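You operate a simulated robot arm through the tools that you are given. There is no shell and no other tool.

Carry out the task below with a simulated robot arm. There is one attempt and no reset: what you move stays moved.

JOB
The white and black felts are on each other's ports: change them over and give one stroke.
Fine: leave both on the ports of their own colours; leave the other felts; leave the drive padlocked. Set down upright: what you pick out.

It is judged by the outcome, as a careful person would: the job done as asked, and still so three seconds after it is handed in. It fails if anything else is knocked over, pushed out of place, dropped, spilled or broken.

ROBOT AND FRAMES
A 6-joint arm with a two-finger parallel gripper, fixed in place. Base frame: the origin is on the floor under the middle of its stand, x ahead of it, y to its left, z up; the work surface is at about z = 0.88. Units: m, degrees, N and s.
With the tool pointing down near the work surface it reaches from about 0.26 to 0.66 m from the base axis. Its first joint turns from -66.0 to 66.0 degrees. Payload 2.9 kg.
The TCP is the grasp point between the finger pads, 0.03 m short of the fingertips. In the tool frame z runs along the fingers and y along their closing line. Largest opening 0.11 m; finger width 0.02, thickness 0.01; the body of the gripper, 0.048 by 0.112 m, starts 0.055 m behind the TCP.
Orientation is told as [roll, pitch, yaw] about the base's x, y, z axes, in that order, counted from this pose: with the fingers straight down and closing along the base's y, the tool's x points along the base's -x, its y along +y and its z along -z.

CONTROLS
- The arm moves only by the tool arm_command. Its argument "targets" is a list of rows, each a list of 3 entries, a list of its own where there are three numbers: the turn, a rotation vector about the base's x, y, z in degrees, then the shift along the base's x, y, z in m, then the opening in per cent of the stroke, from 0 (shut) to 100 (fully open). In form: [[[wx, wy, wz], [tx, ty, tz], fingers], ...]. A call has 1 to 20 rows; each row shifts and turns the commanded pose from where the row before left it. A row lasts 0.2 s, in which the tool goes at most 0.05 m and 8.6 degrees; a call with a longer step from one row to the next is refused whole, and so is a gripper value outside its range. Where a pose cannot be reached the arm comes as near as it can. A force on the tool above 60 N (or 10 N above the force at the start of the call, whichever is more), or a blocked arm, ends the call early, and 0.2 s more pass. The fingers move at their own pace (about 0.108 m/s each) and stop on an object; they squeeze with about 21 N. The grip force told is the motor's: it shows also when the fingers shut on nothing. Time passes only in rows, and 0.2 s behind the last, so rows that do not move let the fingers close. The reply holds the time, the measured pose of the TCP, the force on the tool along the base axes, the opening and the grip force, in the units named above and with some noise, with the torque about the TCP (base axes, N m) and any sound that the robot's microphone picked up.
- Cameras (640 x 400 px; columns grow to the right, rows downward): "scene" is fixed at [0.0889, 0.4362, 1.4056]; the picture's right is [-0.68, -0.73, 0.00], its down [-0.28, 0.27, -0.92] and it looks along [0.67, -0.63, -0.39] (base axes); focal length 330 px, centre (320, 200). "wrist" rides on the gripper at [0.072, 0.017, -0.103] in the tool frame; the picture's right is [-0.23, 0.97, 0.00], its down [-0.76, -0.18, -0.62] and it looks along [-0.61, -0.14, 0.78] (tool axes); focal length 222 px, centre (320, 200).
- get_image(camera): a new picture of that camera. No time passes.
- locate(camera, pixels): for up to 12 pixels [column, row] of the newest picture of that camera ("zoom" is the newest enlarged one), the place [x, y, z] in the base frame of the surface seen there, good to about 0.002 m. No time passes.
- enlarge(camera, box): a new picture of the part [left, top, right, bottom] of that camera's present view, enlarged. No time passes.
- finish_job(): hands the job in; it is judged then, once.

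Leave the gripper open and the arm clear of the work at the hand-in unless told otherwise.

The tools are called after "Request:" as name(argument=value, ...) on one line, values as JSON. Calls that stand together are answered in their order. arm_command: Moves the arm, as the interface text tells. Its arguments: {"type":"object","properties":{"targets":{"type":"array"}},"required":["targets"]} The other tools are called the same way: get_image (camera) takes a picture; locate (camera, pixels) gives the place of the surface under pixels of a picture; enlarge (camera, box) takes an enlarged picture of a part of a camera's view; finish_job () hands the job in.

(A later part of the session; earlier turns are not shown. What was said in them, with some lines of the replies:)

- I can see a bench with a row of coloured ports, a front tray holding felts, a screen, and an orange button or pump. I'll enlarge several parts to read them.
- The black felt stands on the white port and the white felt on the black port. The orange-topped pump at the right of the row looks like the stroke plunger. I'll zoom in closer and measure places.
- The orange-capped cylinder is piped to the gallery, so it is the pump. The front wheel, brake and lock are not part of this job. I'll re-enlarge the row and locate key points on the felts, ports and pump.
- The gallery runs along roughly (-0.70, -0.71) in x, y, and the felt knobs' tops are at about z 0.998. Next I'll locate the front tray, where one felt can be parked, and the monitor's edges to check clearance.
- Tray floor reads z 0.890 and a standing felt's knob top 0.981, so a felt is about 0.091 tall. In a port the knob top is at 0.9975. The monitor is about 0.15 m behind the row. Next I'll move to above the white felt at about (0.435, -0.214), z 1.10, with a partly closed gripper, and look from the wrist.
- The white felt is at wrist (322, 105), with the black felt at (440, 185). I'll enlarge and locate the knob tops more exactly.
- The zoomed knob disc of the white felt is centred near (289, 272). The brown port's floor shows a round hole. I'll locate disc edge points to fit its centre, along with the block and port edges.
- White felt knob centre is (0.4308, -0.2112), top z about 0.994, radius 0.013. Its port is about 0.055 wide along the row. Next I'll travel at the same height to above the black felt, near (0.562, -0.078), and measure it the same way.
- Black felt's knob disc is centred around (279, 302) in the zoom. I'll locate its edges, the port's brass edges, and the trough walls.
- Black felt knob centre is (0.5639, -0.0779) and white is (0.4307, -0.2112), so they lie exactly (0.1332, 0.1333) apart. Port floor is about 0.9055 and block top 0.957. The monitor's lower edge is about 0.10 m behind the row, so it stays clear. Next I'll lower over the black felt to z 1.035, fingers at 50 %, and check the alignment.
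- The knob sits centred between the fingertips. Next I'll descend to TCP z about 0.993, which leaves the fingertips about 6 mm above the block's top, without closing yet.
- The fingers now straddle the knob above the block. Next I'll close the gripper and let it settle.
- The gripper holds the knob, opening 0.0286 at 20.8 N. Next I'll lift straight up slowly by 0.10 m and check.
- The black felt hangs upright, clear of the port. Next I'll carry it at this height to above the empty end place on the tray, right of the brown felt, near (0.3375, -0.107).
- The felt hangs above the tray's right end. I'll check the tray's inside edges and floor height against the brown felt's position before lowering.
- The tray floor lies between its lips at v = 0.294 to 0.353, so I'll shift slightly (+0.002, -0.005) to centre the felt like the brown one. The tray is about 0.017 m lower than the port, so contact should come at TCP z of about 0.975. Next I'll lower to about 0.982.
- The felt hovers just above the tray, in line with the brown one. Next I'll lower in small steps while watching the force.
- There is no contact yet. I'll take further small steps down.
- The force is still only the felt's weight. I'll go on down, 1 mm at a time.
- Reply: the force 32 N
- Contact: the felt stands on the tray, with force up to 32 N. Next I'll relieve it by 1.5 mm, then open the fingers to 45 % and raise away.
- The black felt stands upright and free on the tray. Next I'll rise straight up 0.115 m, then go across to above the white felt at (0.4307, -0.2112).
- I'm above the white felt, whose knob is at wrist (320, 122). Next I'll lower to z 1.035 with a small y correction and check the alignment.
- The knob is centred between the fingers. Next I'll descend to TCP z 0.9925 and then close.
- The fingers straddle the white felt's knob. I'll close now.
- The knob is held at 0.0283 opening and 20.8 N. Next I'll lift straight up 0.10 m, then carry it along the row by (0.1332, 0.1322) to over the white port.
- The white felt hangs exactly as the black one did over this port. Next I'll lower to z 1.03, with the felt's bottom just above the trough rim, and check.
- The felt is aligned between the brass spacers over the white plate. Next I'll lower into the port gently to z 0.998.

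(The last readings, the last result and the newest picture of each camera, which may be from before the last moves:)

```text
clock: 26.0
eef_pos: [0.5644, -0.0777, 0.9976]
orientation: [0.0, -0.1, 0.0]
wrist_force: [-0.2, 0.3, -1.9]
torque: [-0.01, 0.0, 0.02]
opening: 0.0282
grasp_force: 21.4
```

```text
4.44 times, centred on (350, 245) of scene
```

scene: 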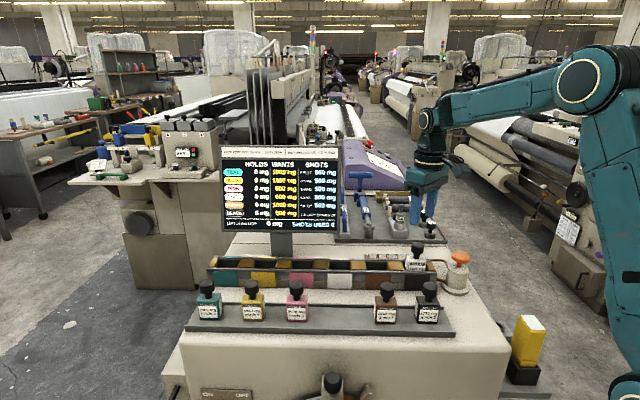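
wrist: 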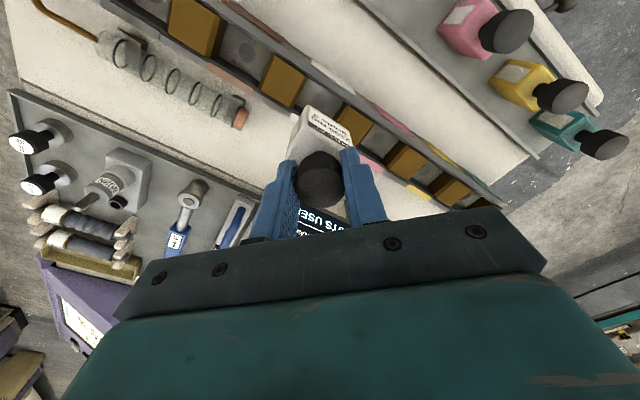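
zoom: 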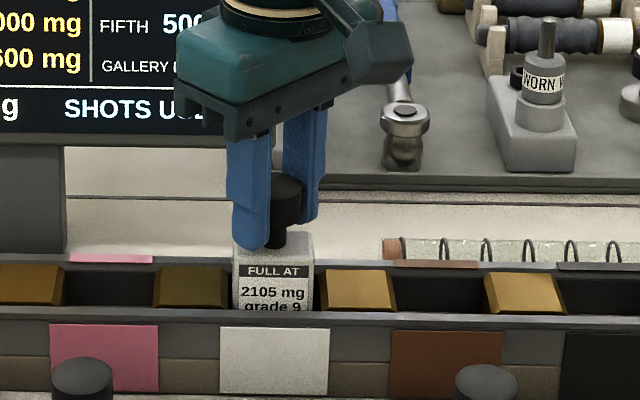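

The felt is in the port with no side force. I'll lower the last few millimetres, watching for contact.

Request:
arm_command(targets=[[[0, 0, 0], [0, 0, -0.002], 0], [[0, 0, 0], [0, 0, -0.001], 0], [[0, 0, 0], [0, 0, 0], 0]])

Request:
arm_command(targets=[[[0, 0, 0], [0, 0, -0.001], 0], [[0, 0, 0], [0, 0, 0], 0]])

```text
clock: 26.8
eef_pos: [0.5651, -0.0786, 0.9954]
orientation: [0.0, -0.1, 0.0]
wrist_force: [0.7, 0.5, -0.5]
torque: [0.0, -0.03, 0.01]
opening: 0.0282
grasp_force: 21.3
```

```text
clock: 27.4
eef_pos: [0.564, -0.079, 0.9965]
orientation: [0.0, -0.1, 0.0]
wrist_force: [-0.8, 0.3, -1.1]
torque: [0.02, 0.02, -0.01]
opening: 0.028
grasp_force: 20.8
```

There is no contact yet. I'll continue 1 mm at a time.

Request:
arm_command(targets=[[[0, 0, 0], [0, 0, -0.001], 0], [[0, 0, 0], [0, 0, 0], 0]])

Request:
arm_command(targets=[[[0, 0, 0], [0, 0, -0.0005], 0], [[0, 0, 0], [0, 0, 0], 0]])

```text
clock: 28.0
eef_pos: [0.5649, -0.0788, 0.9946]
orientation: [0.0, -0.2, 0.1]
wrist_force: [-1.1, 0.4, 2.9]
torque: [-0.03, 0.08, -0.01]
opening: 0.0282
grasp_force: 20.7
```

```text
clock: 28.6
eef_pos: [0.564, -0.0788, 0.994]
orientation: [0.0, -0.2, 0.0]
wrist_force: [-0.6, -2.4, 5.5]
torque: [-0.2, 0.13, 0.03]
opening: 0.0284
grasp_force: 20.8
```

Contact came at the expected height with light force, about 5 N. The felt stands on the port floor, so I'll open the fingers.

Request:
arm_command(targets=[[[0, 0, 0], [0, 0, 0], 35], [[0, 0, 0], [0, 0, 0], 50], [[0, 0, 0], [0, 0, 0], 50]])

Request:
enlarge(camera="scene", box=[290, 200, 410, 290])

Request:
enlarge(camera="wrist", box=[240, 90, 400, 230])

```text
clock: 29.4
eef_pos: [0.5628, -0.0783, 0.9934]
orientation: [-0.1, -0.2, 0.0]
wrist_force: [0.3, 0.1, 0.3]
torque: [0.02, 0.02, 0.0]
opening: 0.0549
grasp_force: 0.0
```

```text
4.44 times, centred on (350, 245) of scene
```

zoom: 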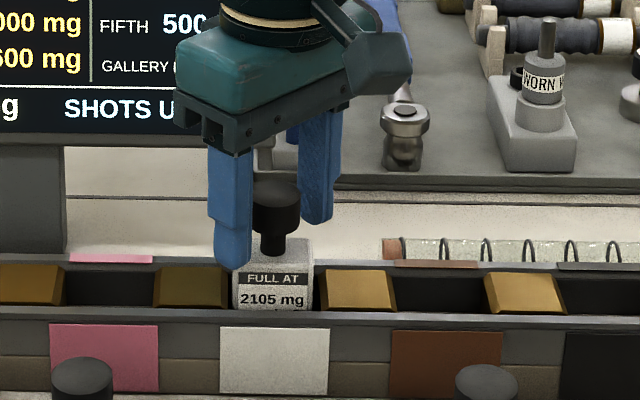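

```text
2.86 times, centred on (320, 160) of wrist
```

zoom: 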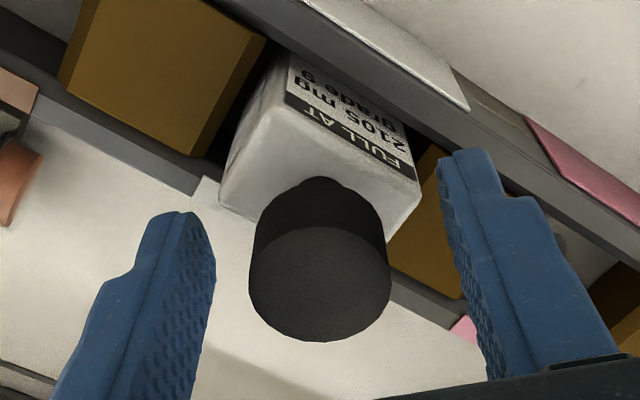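

The white felt is seated upright in the white port. Next I'll rise 0.10 m and return above the black felt on the tray at (0.338, -0.111).

Request:
arm_command(targets=[[[0, 0, 0], [0, 0, 0.015], 50], [[0, 0, 0], [0, 0, 0.025], 50], [[0, 0, 0], [0, 0, 0.03], 50], [[0, 0, 0], [0, 0, 0.03], 50], [[0, 0, 0], [-0.0322, -0.00475, 0], 50], [[0, 0, 0], [-0.0322, -0.00475, 0], 50], [[0, 0, 0], [-0.0322, -0.00475, 0], 50], [[0, 0, 0], [-0.0322, -0.00475, 0], 50], [[0, 0, 0], [-0.0322, -0.00475, 0], 50], [[0, 0, 0], [-0.0322, -0.00475, 0], 50], [[0, 0, 0], [-0.0322, -0.0048, 0], 50], [[0, 0, 0], [0, 0, 0], 50]])

Request:
get_image(camera="wrist")

Request:
get_image(camera="scene")

Request:
enlarge(camera="scene", box=[290, 220, 470, 330])

```text
clock: 32.0
eef_pos: [0.338, -0.1121, 1.0934]
orientation: [0.0, 0.0, 0.0]
wrist_force: [-0.8, -0.2, -0.1]
torque: [0.04, 0.02, 0.03]
opening: 0.0553
grasp_force: 0.0
```

```text
taken
```

wrist: 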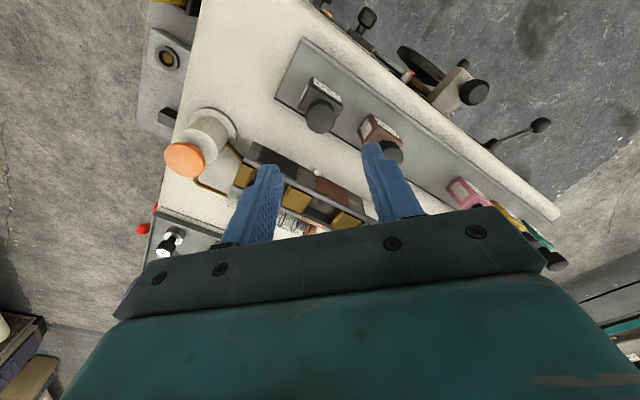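

```text
taken
```

scene: 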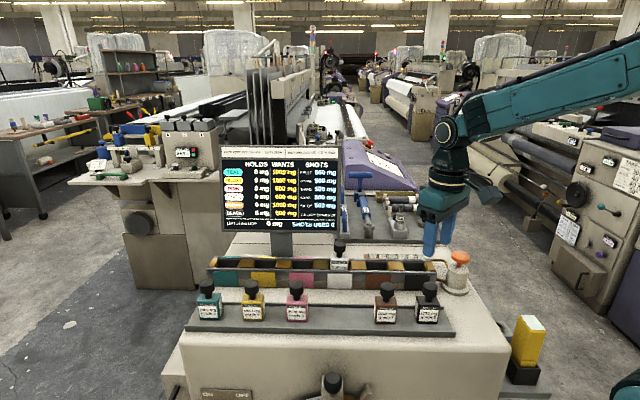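

```text
3.56 times, centred on (380, 275) of scene
```

zoom: 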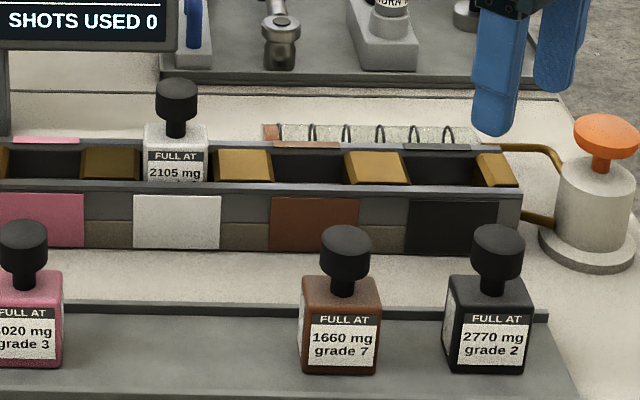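

The white felt is in its own port, and the black felt waits on the tray. I'll measure the black knob centre from the wrist before descending.

Request:
enlarge(camera="wrist", box=[260, 60, 380, 160])

Request:
locate(camera="wrist", pixels=[[320, 117], [308, 117], [332, 117], [320, 105], [320, 130]])

```text
4.00 times, centred on (320, 110) of wrist
```

zoom: 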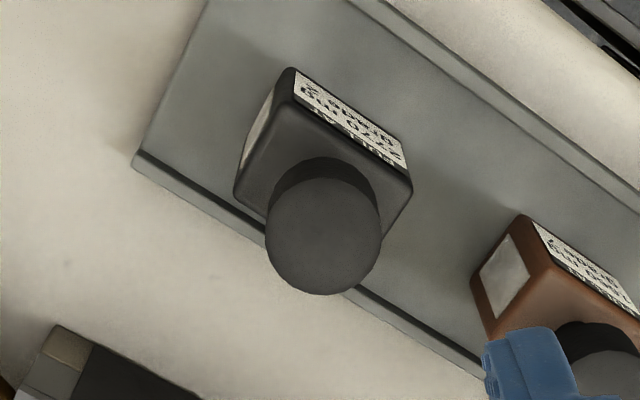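

```text
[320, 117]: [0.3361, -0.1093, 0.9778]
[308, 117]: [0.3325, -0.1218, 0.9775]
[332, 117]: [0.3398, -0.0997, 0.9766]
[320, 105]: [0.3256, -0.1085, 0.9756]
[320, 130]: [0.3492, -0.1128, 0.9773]
```

Black knob centre is (0.337, -0.111), matching the arm. Next I'll descend straight to z 0.9757 with fingers at 50 %.

Request:
arm_command(targets=[[[0, 0, 0], [0, 0, -0.025], 50], [[0, 0, 0], [0, 0, -0.025], 50], [[0, 0, 0], [0, 0, -0.025], 50], [[0, 0, 0], [0, 0, -0.018], 50], [[0, 0, 0], [0, 0, -0.015], 50], [[0, 0, 0], [0, 0, -0.0095], 50], [[0, 0, 0], [0, 0, 0], 50]])

Request:
get_image(camera="wrist")

Request:
arm_command(targets=[[[0, 0, 0], [0, 0, 0], 30], [[0, 0, 0], [0, 0, 0], 15], [[0, 0, 0], [0, 0, 0], 0], [[0, 0, 0], [0, 0, 0], 0]])

Request:
get_image(camera="wrist")

```text
clock: 33.6
eef_pos: [0.3388, -0.112, 0.9738]
orientation: [0.0, -0.1, 0.0]
wrist_force: [-0.6, 0.1, -0.4]
torque: [0.01, 0.01, 0.02]
opening: 0.055
grasp_force: 0.0
```

```text
taken
```

wrist: 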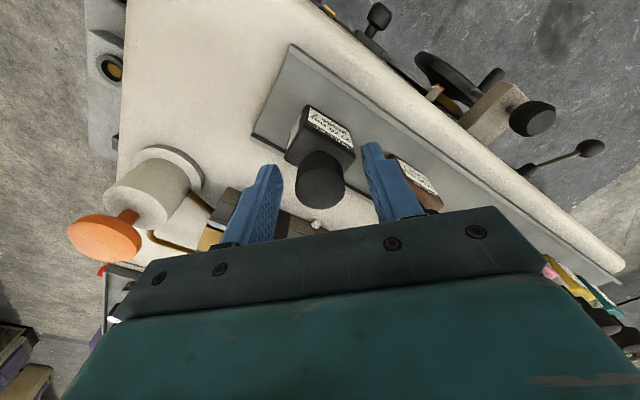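

```text
clock: 34.6
eef_pos: [0.3388, -0.1119, 0.975]
orientation: [0.0, 0.0, -0.1]
wrist_force: [0.4, -0.2, 0.0]
torque: [-0.02, 0.02, 0.02]
opening: 0.0281
grasp_force: 21.0
```

```text
taken
```

wrist: 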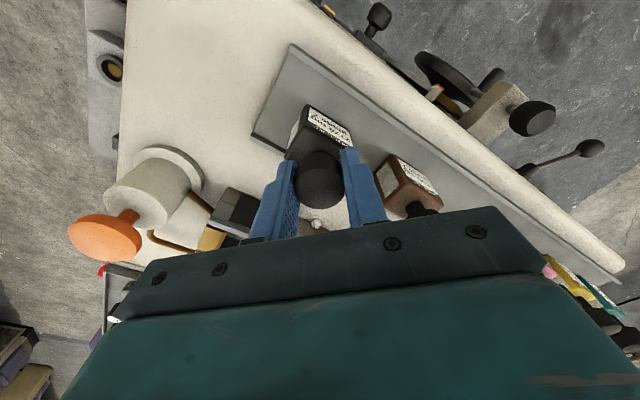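

The black felt's knob is gripped. Next I'll lift 0.115 m and carry it to over the black port at (0.4305, -0.2106).

Request:
arm_command(targets=[[[0, 0, 0], [0, 0, 0.01], 0], [[0, 0, 0], [0, 0, 0.02], 0], [[0, 0, 0], [0, 0, 0.025], 0], [[0, 0, 0], [0, 0, 0.03], 0], [[0, 0, 0], [0, 0, 0.03], 0], [[0, 0, 0], [0, 0, 0], 0]])

Request:
arm_command(targets=[[[0, 0, 0], [0.0184, -0.0199, 0], 0], [[0, 0, 0], [0.0184, -0.0199, 0], 0], [[0, 0, 0], [0.0184, -0.0199, 0], 0], [[0, 0, 0], [0.0184, -0.0199, 0], 0], [[0, 0, 0], [0.0186, -0.0198, 0], 0], [[0, 0, 0], [0, 0, 0], 0], [[0, 0, 0], [0, 0, 0], 0]])

Request:
get_image(camera="wrist")

Request:
enlarge(camera="scene", box=[340, 190, 500, 310])

```text
clock: 36.0
eef_pos: [0.3384, -0.1123, 1.0911]
orientation: [0.1, -0.2, 0.0]
wrist_force: [0.2, 0.2, -0.7]
torque: [0.0, 0.02, 0.01]
opening: 0.0283
grasp_force: 20.9
```

```text
clock: 37.6
eef_pos: [0.4302, -0.2118, 1.0896]
orientation: [0.0, -0.1, -0.1]
wrist_force: [0.0, 0.1, -1.7]
torque: [0.0, -0.01, -0.05]
opening: 0.0285
grasp_force: 21.1
```

```text
taken
```

wrist: 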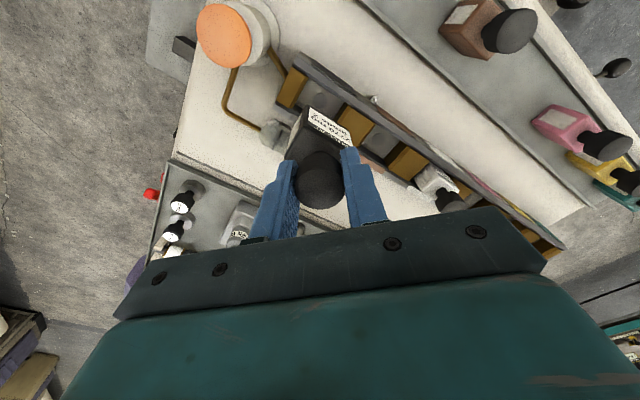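

```text
3.33 times, centred on (420, 250) of scene
```

zoom: 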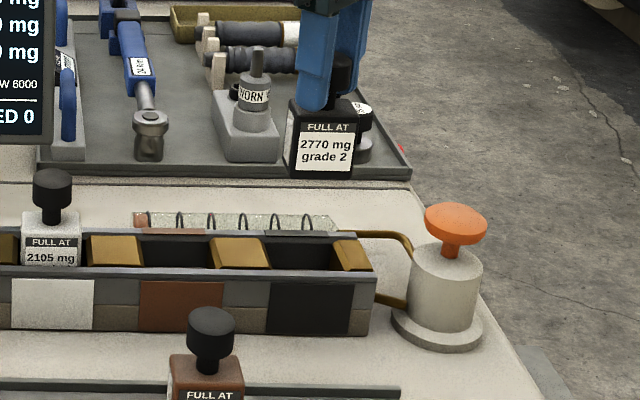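

The black felt hangs over the black port. Next I'll lower to z about 1.03 and check its alignment.

Request:
arm_command(targets=[[[0, 0, 0], [0, 0, -0.02], 0], [[0, 0, 0], [0, 0, -0.02], 0], [[0, 0, 0], [0, 0, -0.013], 0], [[0, 0, 0], [0, 0, -0.008], 0], [[0, 0, 0], [0, 0, 0], 0]])

Request:
enlarge(camera="wrist", box=[240, 70, 400, 190])

Request:
enlarge(camera="scene", box=[360, 210, 480, 300])

```text
clock: 38.8
eef_pos: [0.4304, -0.2122, 1.0281]
orientation: [0.1, -0.1, 0.1]
wrist_force: [-0.1, 0.0, -1.7]
torque: [-0.01, 0.0, -0.04]
opening: 0.0282
grasp_force: 20.9
```

```text
3.33 times, centred on (320, 130) of wrist
```

zoom: 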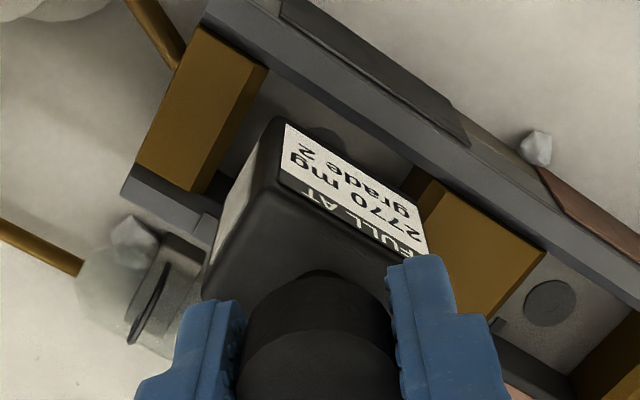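

```text
4.44 times, centred on (420, 255) of scene
```

zoom: 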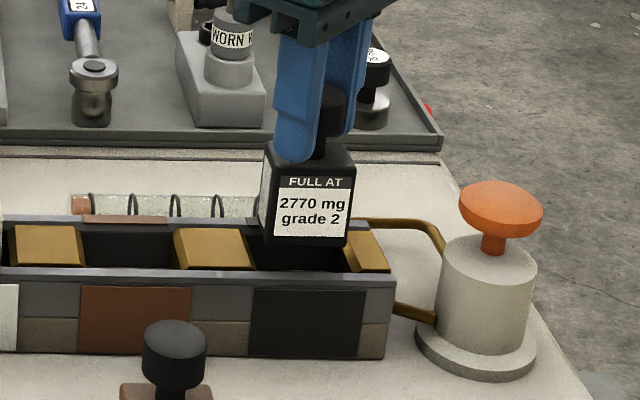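

The alignment matches the earlier insertion. Next I'll lower gently to z 0.9987.

Request:
arm_command(targets=[[[0, 0, 0], [0, 0, -0.008], 0], [[0, 0, 0], [0, 0, -0.008], 0], [[0, 0, 0], [0, 0, -0.008], 0], [[0, 0, 0], [0, 0, -0.007], 0], [[0, 0, 0], [0, 0, 0], 0]])

Request:
arm_command(targets=[[[0, 0, 0], [0, 0, -0.002], 0], [[0, 0, 0], [0, 0, -0.001], 0], [[0, 0, 0], [0, 0, 0], 0]])

Request:
enlarge(camera="scene", box=[360, 210, 480, 300])

```text
clock: 40.0
eef_pos: [0.4306, -0.2112, 0.9978]
orientation: [0.0, -0.1, 0.0]
wrist_force: [1.3, -1.0, -2.1]
torque: [0.02, -0.01, -0.01]
opening: 0.0281
grasp_force: 20.6
```

```text
clock: 40.8
eef_pos: [0.4295, -0.2109, 0.9959]
orientation: [0.0, 0.0, 0.0]
wrist_force: [-0.9, 0.7, -1.3]
torque: [-0.03, -0.01, 0.01]
opening: 0.0283
grasp_force: 20.8
```

```text
4.44 times, centred on (420, 255) of scene
```

zoom: 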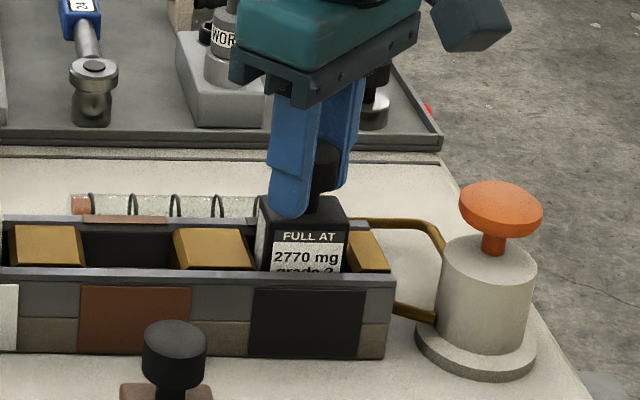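

The felt is inside the port and not yet on the floor. I'll lower in 1 mm steps until contact.

Request:
arm_command(targets=[[[0, 0, 0], [0, 0, -0.001], 0], [[0, 0, 0], [0, 0, 0], 0]])

Request:
arm_command(targets=[[[0, 0, 0], [0, 0, -0.001], 0], [[0, 0, 0], [0, 0, 0], 0]])

```text
clock: 41.4
eef_pos: [0.4316, -0.2122, 0.995]
orientation: [0.1, -0.2, 0.0]
wrist_force: [0.7, -0.3, -1.9]
torque: [0.04, 0.01, -0.03]
opening: 0.0284
grasp_force: 21.4
```

```text
clock: 42.0
eef_pos: [0.431, -0.2104, 0.9934]
orientation: [0.0, -0.1, 0.1]
wrist_force: [-0.2, -0.2, -1.1]
torque: [0.03, 0.02, -0.02]
opening: 0.0284
grasp_force: 21.4
```

There is still no contact at commanded 0.9937. I'll take two more small steps.

Request:
arm_command(targets=[[[0, 0, 0], [0, 0, -0.0007], 0], [[0, 0, 0], [0, 0, 0], 0]])

Request:
arm_command(targets=[[[0, 0, 0], [0, 0, -0.0007], 0], [[0, 0, 0], [0, 0, 0], 0]])

```text
clock: 42.6
eef_pos: [0.4316, -0.21, 0.9915]
orientation: [0.1, -0.1, 0.0]
wrist_force: [-0.5, -1.2, -1.3]
torque: [0.0, 0.0, -0.02]
opening: 0.0285
grasp_force: 20.8
```

```text
clock: 43.2
eef_pos: [0.43, -0.2103, 0.9921]
orientation: [0.1, 0.0, 0.0]
wrist_force: [0.3, 1.2, 0.5]
torque: [0.04, 0.0, -0.01]
opening: 0.0281
grasp_force: 20.6
```

The force has changed from -1.5 N to about +0.5 N, so it is just touching. I'll take one more half-millimetre step to confirm.

Request:
arm_command(targets=[[[0, 0, 0], [0, 0, -0.0006], 0], [[0, 0, 0], [0, 0, 0], 0]])

```text
clock: 43.8
eef_pos: [0.432, -0.2113, 0.9924]
orientation: [0.0, -0.1, 0.1]
wrist_force: [-1.5, 1.2, 7.1]
torque: [0.17, 0.07, 0.0]
opening: 0.0282
grasp_force: 21.1
```

Contact is confirmed at about 7 N. The felt stands on the black port's floor, so I'll open the fingers and check.

Request:
arm_command(targets=[[[0, 0, 0], [0, 0, 0], 35], [[0, 0, 0], [0, 0, 0], 50], [[0, 0, 0], [0, 0, 0], 50]])

Request:
get_image(camera="wrist")

Request:
enlarge(camera="scene", box=[300, 210, 480, 320])

```text
clock: 44.6
eef_pos: [0.4291, -0.211, 0.9914]
orientation: [-0.1, -0.1, 0.1]
wrist_force: [1.2, 0.6, 0.7]
torque: [0.03, 0.0, -0.03]
opening: 0.0548
grasp_force: 0.0
```

```text
taken
```

wrist: 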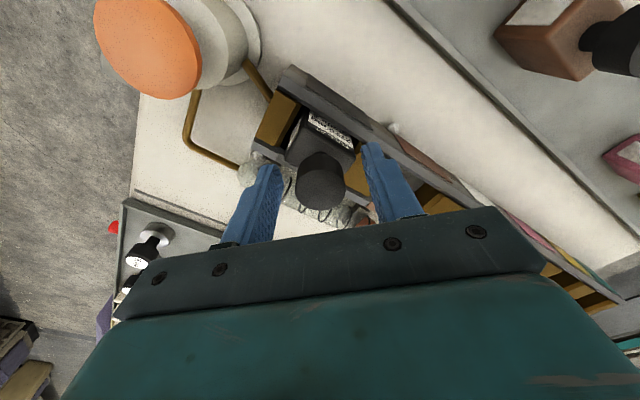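

```text
3.56 times, centred on (390, 265) of scene
```

zoom: 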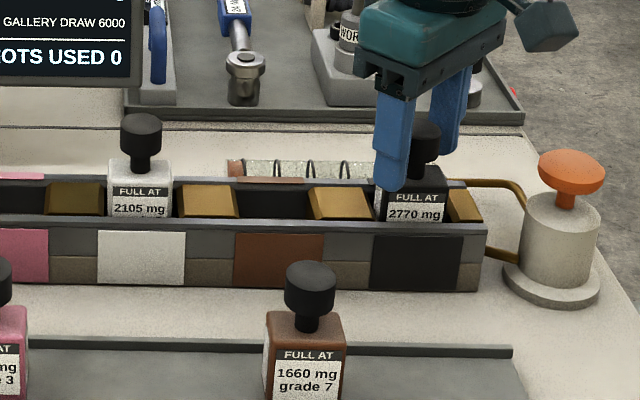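

Both felts are seated in their own ports. Next I'll rise 0.10 m and move above the orange pump cap near (0.351, -0.268), with fingers shut for pressing.

Request:
arm_command(targets=[[[0, 0, 0], [0, 0, 0.015], 50], [[0, 0, 0], [0, 0, 0.025], 50], [[0, 0, 0], [0, 0, 0.03], 50], [[0, 0, 0], [0, 0, 0.03], 50], [[0, 0, 0], [-0.02, -0.0144, 0], 25], [[0, 0, 0], [-0.02, -0.0144, 0], 0], [[0, 0, 0], [-0.02, -0.0144, 0], 0], [[0, 0, 0], [-0.0195, -0.0142, 0], 0], [[0, 0, 0], [0, 0, 0], 0], [[0, 0, 0], [0, 0, 0], 0]])

Request:
get_image(camera="wrist")

Request:
enlarge(camera="scene", box=[300, 210, 480, 320])

```text
clock: 46.8
eef_pos: [0.3507, -0.2686, 1.0911]
orientation: [0.0, -0.1, -0.1]
wrist_force: [0.3, -0.2, 0.7]
torque: [0.03, -0.02, 0.0]
opening: 0.0004
grasp_force: 21.3
```

```text
taken
```

wrist: 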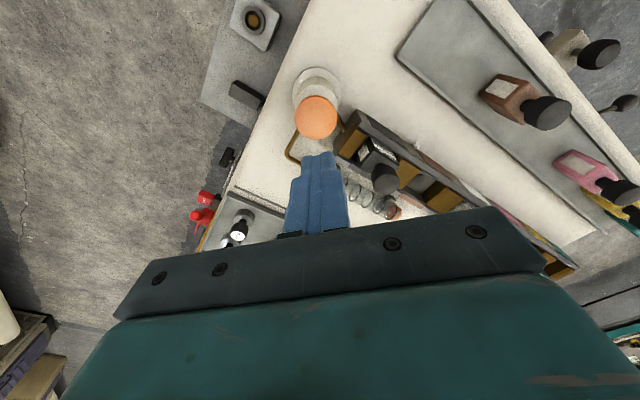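

```text
3.56 times, centred on (390, 265) of scene
```

zoom: 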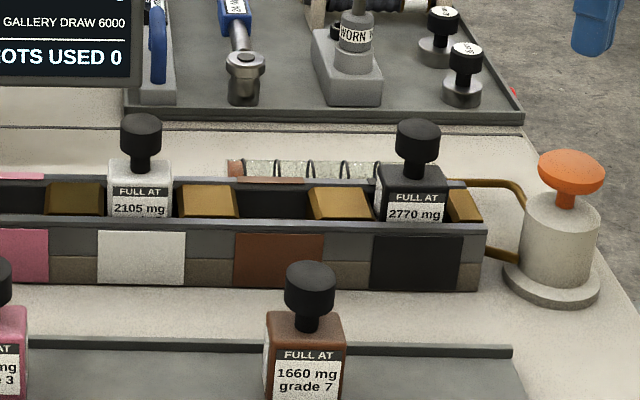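

Both felts stand straight. The orange cap is at wrist (315, 117). I'll measure it closely, and enlarge the red item at (205, 205), perhaps the padlock, so I keep clear of it.

Request:
enlarge(camera="wrist", box=[160, 130, 280, 250])

Request:
locate(camera="wrist", pixels=[[205, 198], [203, 217], [228, 156]])

Request:
enlarge(camera="wrist", box=[260, 50, 380, 150])

Request:
locate(camera="wrist", pixels=[[315, 118], [297, 118], [333, 118], [315, 98], [315, 137], [303, 105], [328, 131], [303, 131], [328, 105], [316, 80], [300, 100], [335, 95]])

```text
3.33 times, centred on (220, 190) of wrist
```

zoom: 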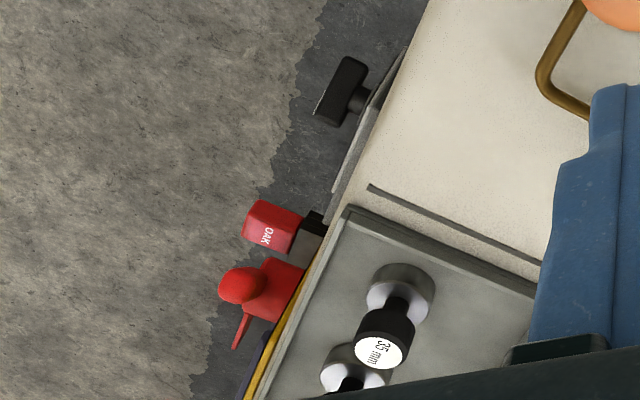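

```text
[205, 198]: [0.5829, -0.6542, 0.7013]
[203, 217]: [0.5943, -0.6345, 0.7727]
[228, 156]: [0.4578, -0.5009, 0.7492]
```

```text
4.00 times, centred on (320, 100) of wrist
```

zoom: 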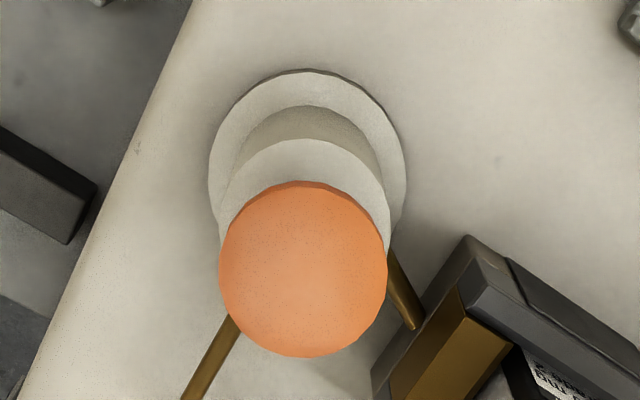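

```text
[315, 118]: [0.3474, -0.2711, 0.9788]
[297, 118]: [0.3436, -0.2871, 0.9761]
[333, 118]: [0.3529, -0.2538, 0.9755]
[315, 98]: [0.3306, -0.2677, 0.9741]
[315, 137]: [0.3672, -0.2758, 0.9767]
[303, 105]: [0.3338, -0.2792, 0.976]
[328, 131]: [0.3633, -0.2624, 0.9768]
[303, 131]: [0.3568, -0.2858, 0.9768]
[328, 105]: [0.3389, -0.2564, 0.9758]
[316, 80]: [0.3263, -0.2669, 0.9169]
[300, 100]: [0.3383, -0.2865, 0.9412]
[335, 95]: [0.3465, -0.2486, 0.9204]
```

The cap centre is (0.3487, -0.271), top z about 0.979, so contact is expected at TCP z of about 1.009. The red padlock is low on the far side, well away. Next I'll shift to centre and lower to z 1.017, just above the cap.

Request:
arm_command(targets=[[[0, 0, 0], [-0.0023, -0.003, -0.02], 0], [[0, 0, 0], [0, 0, -0.025], 0], [[0, 0, 0], [0, 0, -0.02], 0], [[0, 0, 0], [0, 0, -0.01], 0], [[0, 0, 0], [0, 0, 0], 0]])

Request:
get_image(camera="wrist")

Request:
enlarge(camera="scene", box=[400, 200, 520, 310])

```text
clock: 48.0
eef_pos: [0.3487, -0.2722, 1.0155]
orientation: [-0.1, -0.1, 0.0]
wrist_force: [0.9, 0.2, 0.5]
torque: [0.02, -0.03, 0.04]
opening: 0.0
grasp_force: 20.7
```

```text
taken
```

wrist: 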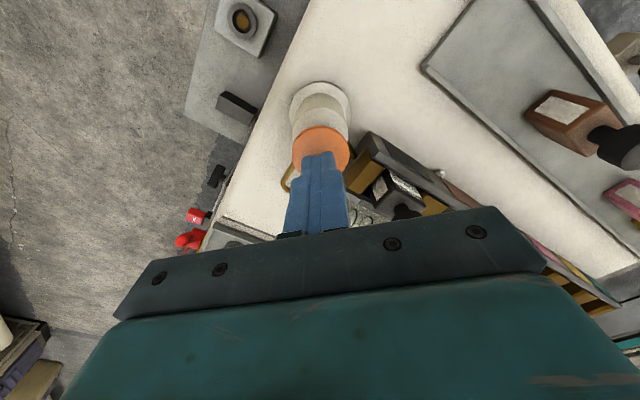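

```text
3.64 times, centred on (460, 255) of scene
```

zoom: 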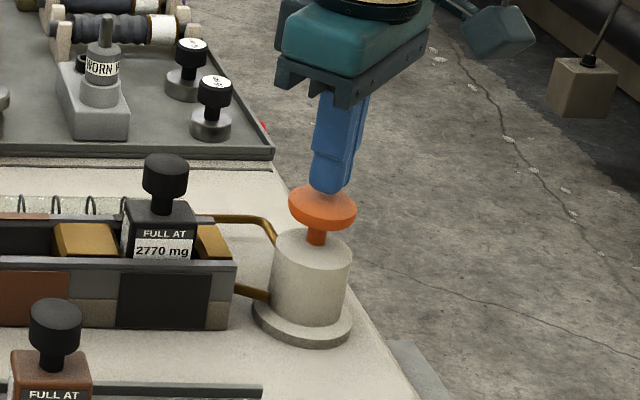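

The closed fingertips are centred just above the cap. Next I'll press down in one smooth motion; the call stops by itself if the cap bottoms out.

Request:
arm_command(targets=[[[0, 0, 0], [0, 0, -0.005], 0], [[0, 0, 0], [0, 0, -0.004], 0], [[0, 0, 0], [0, 0, -0.004], 0], [[0, 0, 0], [0, 0, -0.004], 0], [[0, 0, 0], [0, 0, -0.004], 0], [[0, 0, 0], [0, 0, -0.004], 0], [[0, 0, 0], [0, 0, -0.004], 0]])

Request:
enlarge(camera="scene", box=[400, 200, 520, 310])

Request:
enlarge(camera="scene", box=[215, 145, 345, 235])

```text
clock: 49.5
eef_pos: [0.3487, -0.2718, 0.9969]
orientation: [-0.2, -0.4, 0.0]
wrist_force: [-10.0, 8.3, 30.6]
torque: [0.25, 0.36, -0.05]
opening: 0.0
grasp_force: 20.9
heard: click
stopped in row 7: the force on the tool passed its limit at 66 N (the readings are from after the stop); the commanded pose is now the measured one
```

```text
3.64 times, centred on (460, 255) of scene
```

zoom: 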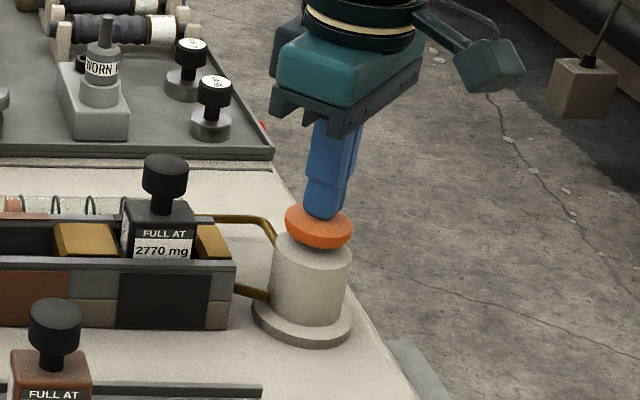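

```text
4.44 times, centred on (280, 190) of scene
```

zoom: 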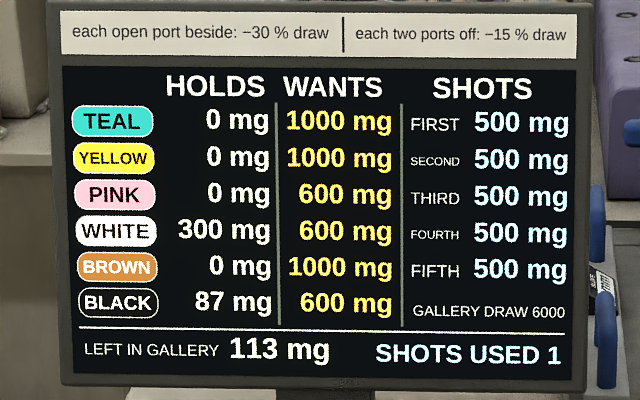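

One click was heard and the screen shows "SHOTS USED 1", so the single stroke is done. White and black are the only colours that took any. Next I'll lift straight up off the cap and rise clear.

Request:
arm_command(targets=[[[0, 0, 0], [0, 0, 0.006], 0], [[0, 0, 0], [0, 0, 0.01], 0], [[0, 0, 0], [0, 0, 0.02], 0], [[0, 0, 0], [0, 0, 0.03], 0], [[0, 0, 0], [0, 0, 0.04], 0], [[0, 0, 0], [0, 0, 0.04], 0], [[0, 0, 0], [0, 0, 0], 0]])

Request:
get_image(camera="scene")

Request:
enlarge(camera="scene", box=[215, 145, 345, 235])

Request:
enlarge(camera="scene", box=[180, 220, 480, 340])

```text
clock: 51.1
eef_pos: [0.3486, -0.2727, 1.1408]
orientation: [-0.3, -0.3, 0.0]
wrist_force: [0.8, 0.2, -0.5]
torque: [0.06, -0.02, -0.03]
opening: 0.0
grasp_force: 20.6
```

```text
taken
```

scene: 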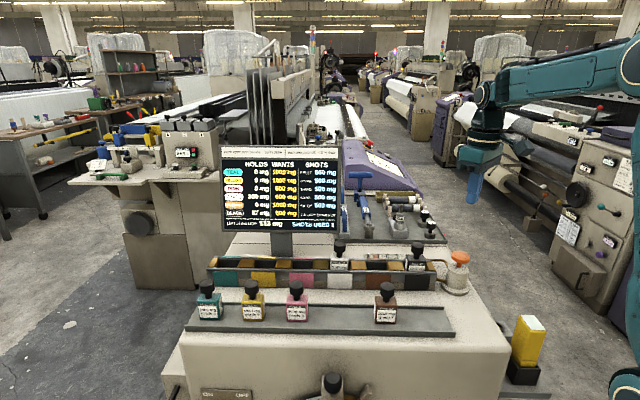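

```text
4.44 times, centred on (280, 190) of scene
```

zoom: 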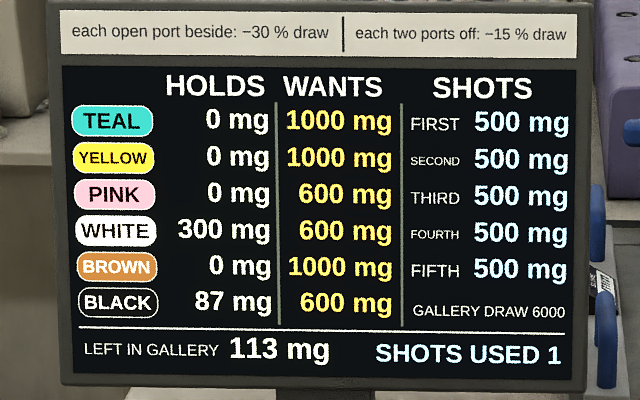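

```text
2.13 times, centred on (330, 280) of scene
```

zoom: 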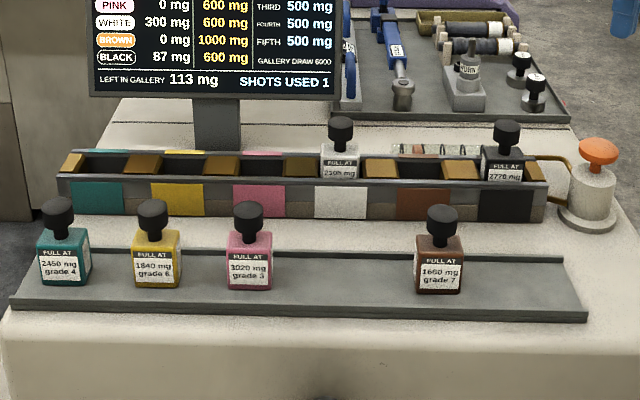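

The cap has come back up. White sits in the white port and black in the black port, and the other four felts are untouched on the tray. Next I'll raise the arm, open the gripper and retreat to about the starting pose.

Request:
arm_command(targets=[[[0, 0, 0], [0, 0, 0.04], 0], [[0, 0, 0], [0, 0, 0.045], 50], [[0, 0, 0], [0, 0, 0.045], 100], [[0, 0, 0], [0, 0, 0.045], 100], [[0, 0, 0], [-0.0092, 0.0354, 0], 100], [[0, 0, 0], [-0.0092, 0.0354, 0], 100], [[0, 0, 0], [-0.0092, 0.0354, 0], 100], [[0, 0, 0], [-0.0092, 0.0354, 0], 100], [[0, 0, 0], [-0.0092, 0.0354, 0], 100], [[0, 0, 0], [0, 0, 0], 100]])

Request:
get_image(camera="scene")

Request:
get_image(camera="wrist")

Request:
enlarge(camera="scene", box=[310, 220, 480, 320])

```text
clock: 53.3
eef_pos: [0.3034, -0.0949, 1.3149]
orientation: [-0.4, -0.4, -0.1]
wrist_force: [0.4, -0.8, -1.1]
torque: [0.03, 0.0, 0.0]
opening: 0.1103
grasp_force: 0.0
```

```text
taken
```

scene: 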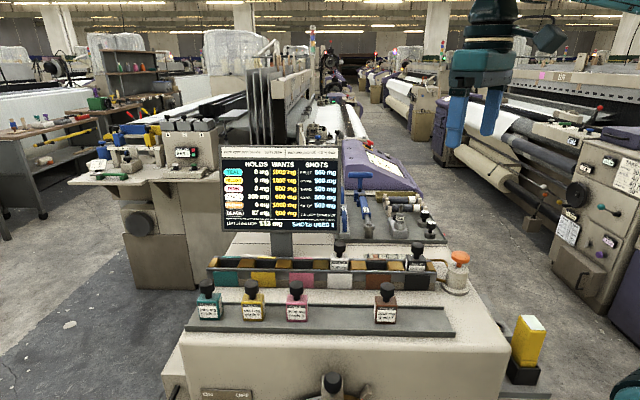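

```text
taken
```

wrist: 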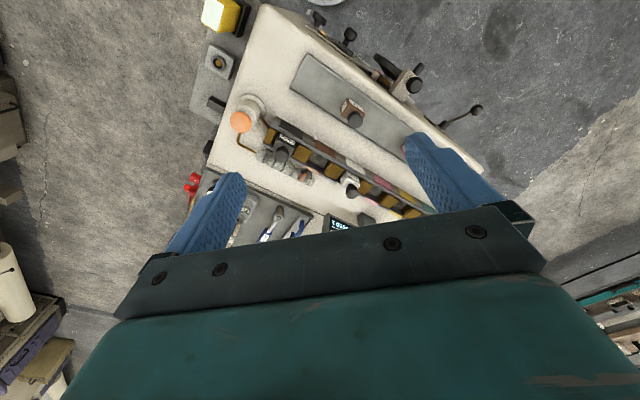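

```text
3.76 times, centred on (395, 270) of scene
```

zoom: 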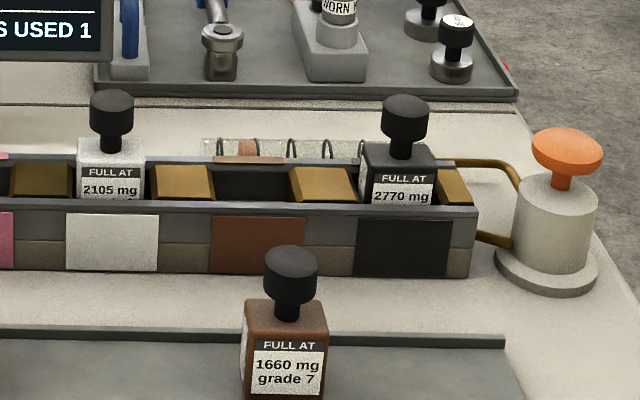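

The white felt (2105 mg) is in the white port and the black felt (2770 mg) in the black port, both upright. The screen shows one shot used. The other felts are on the tray, the padlock is untouched, and the arm is clear with its gripper open. I'm handing the job in.

Request:
finish_job()

```text
The job is handed in.
```

I swapped the two felts and gave one stroke, then handed the job in; I haven't seen a verdict.

- **Felts:** the white felt is in the white port and the black felt is in the black port, both standing upright. I parked the black one upright on the tray during the swap.
- **Stroke:** I pressed the orange pump cap once, after the swap. It clicked once and the screen reads "SHOTS USED 1", with white holding 300 mg, black 87 mg and 113 mg left in the gallery.
- **Everything else:** the other four felts are where they were on the tray, and I didn't touch the drive or its padlock. The arm is back near its starting pose with the gripper open.
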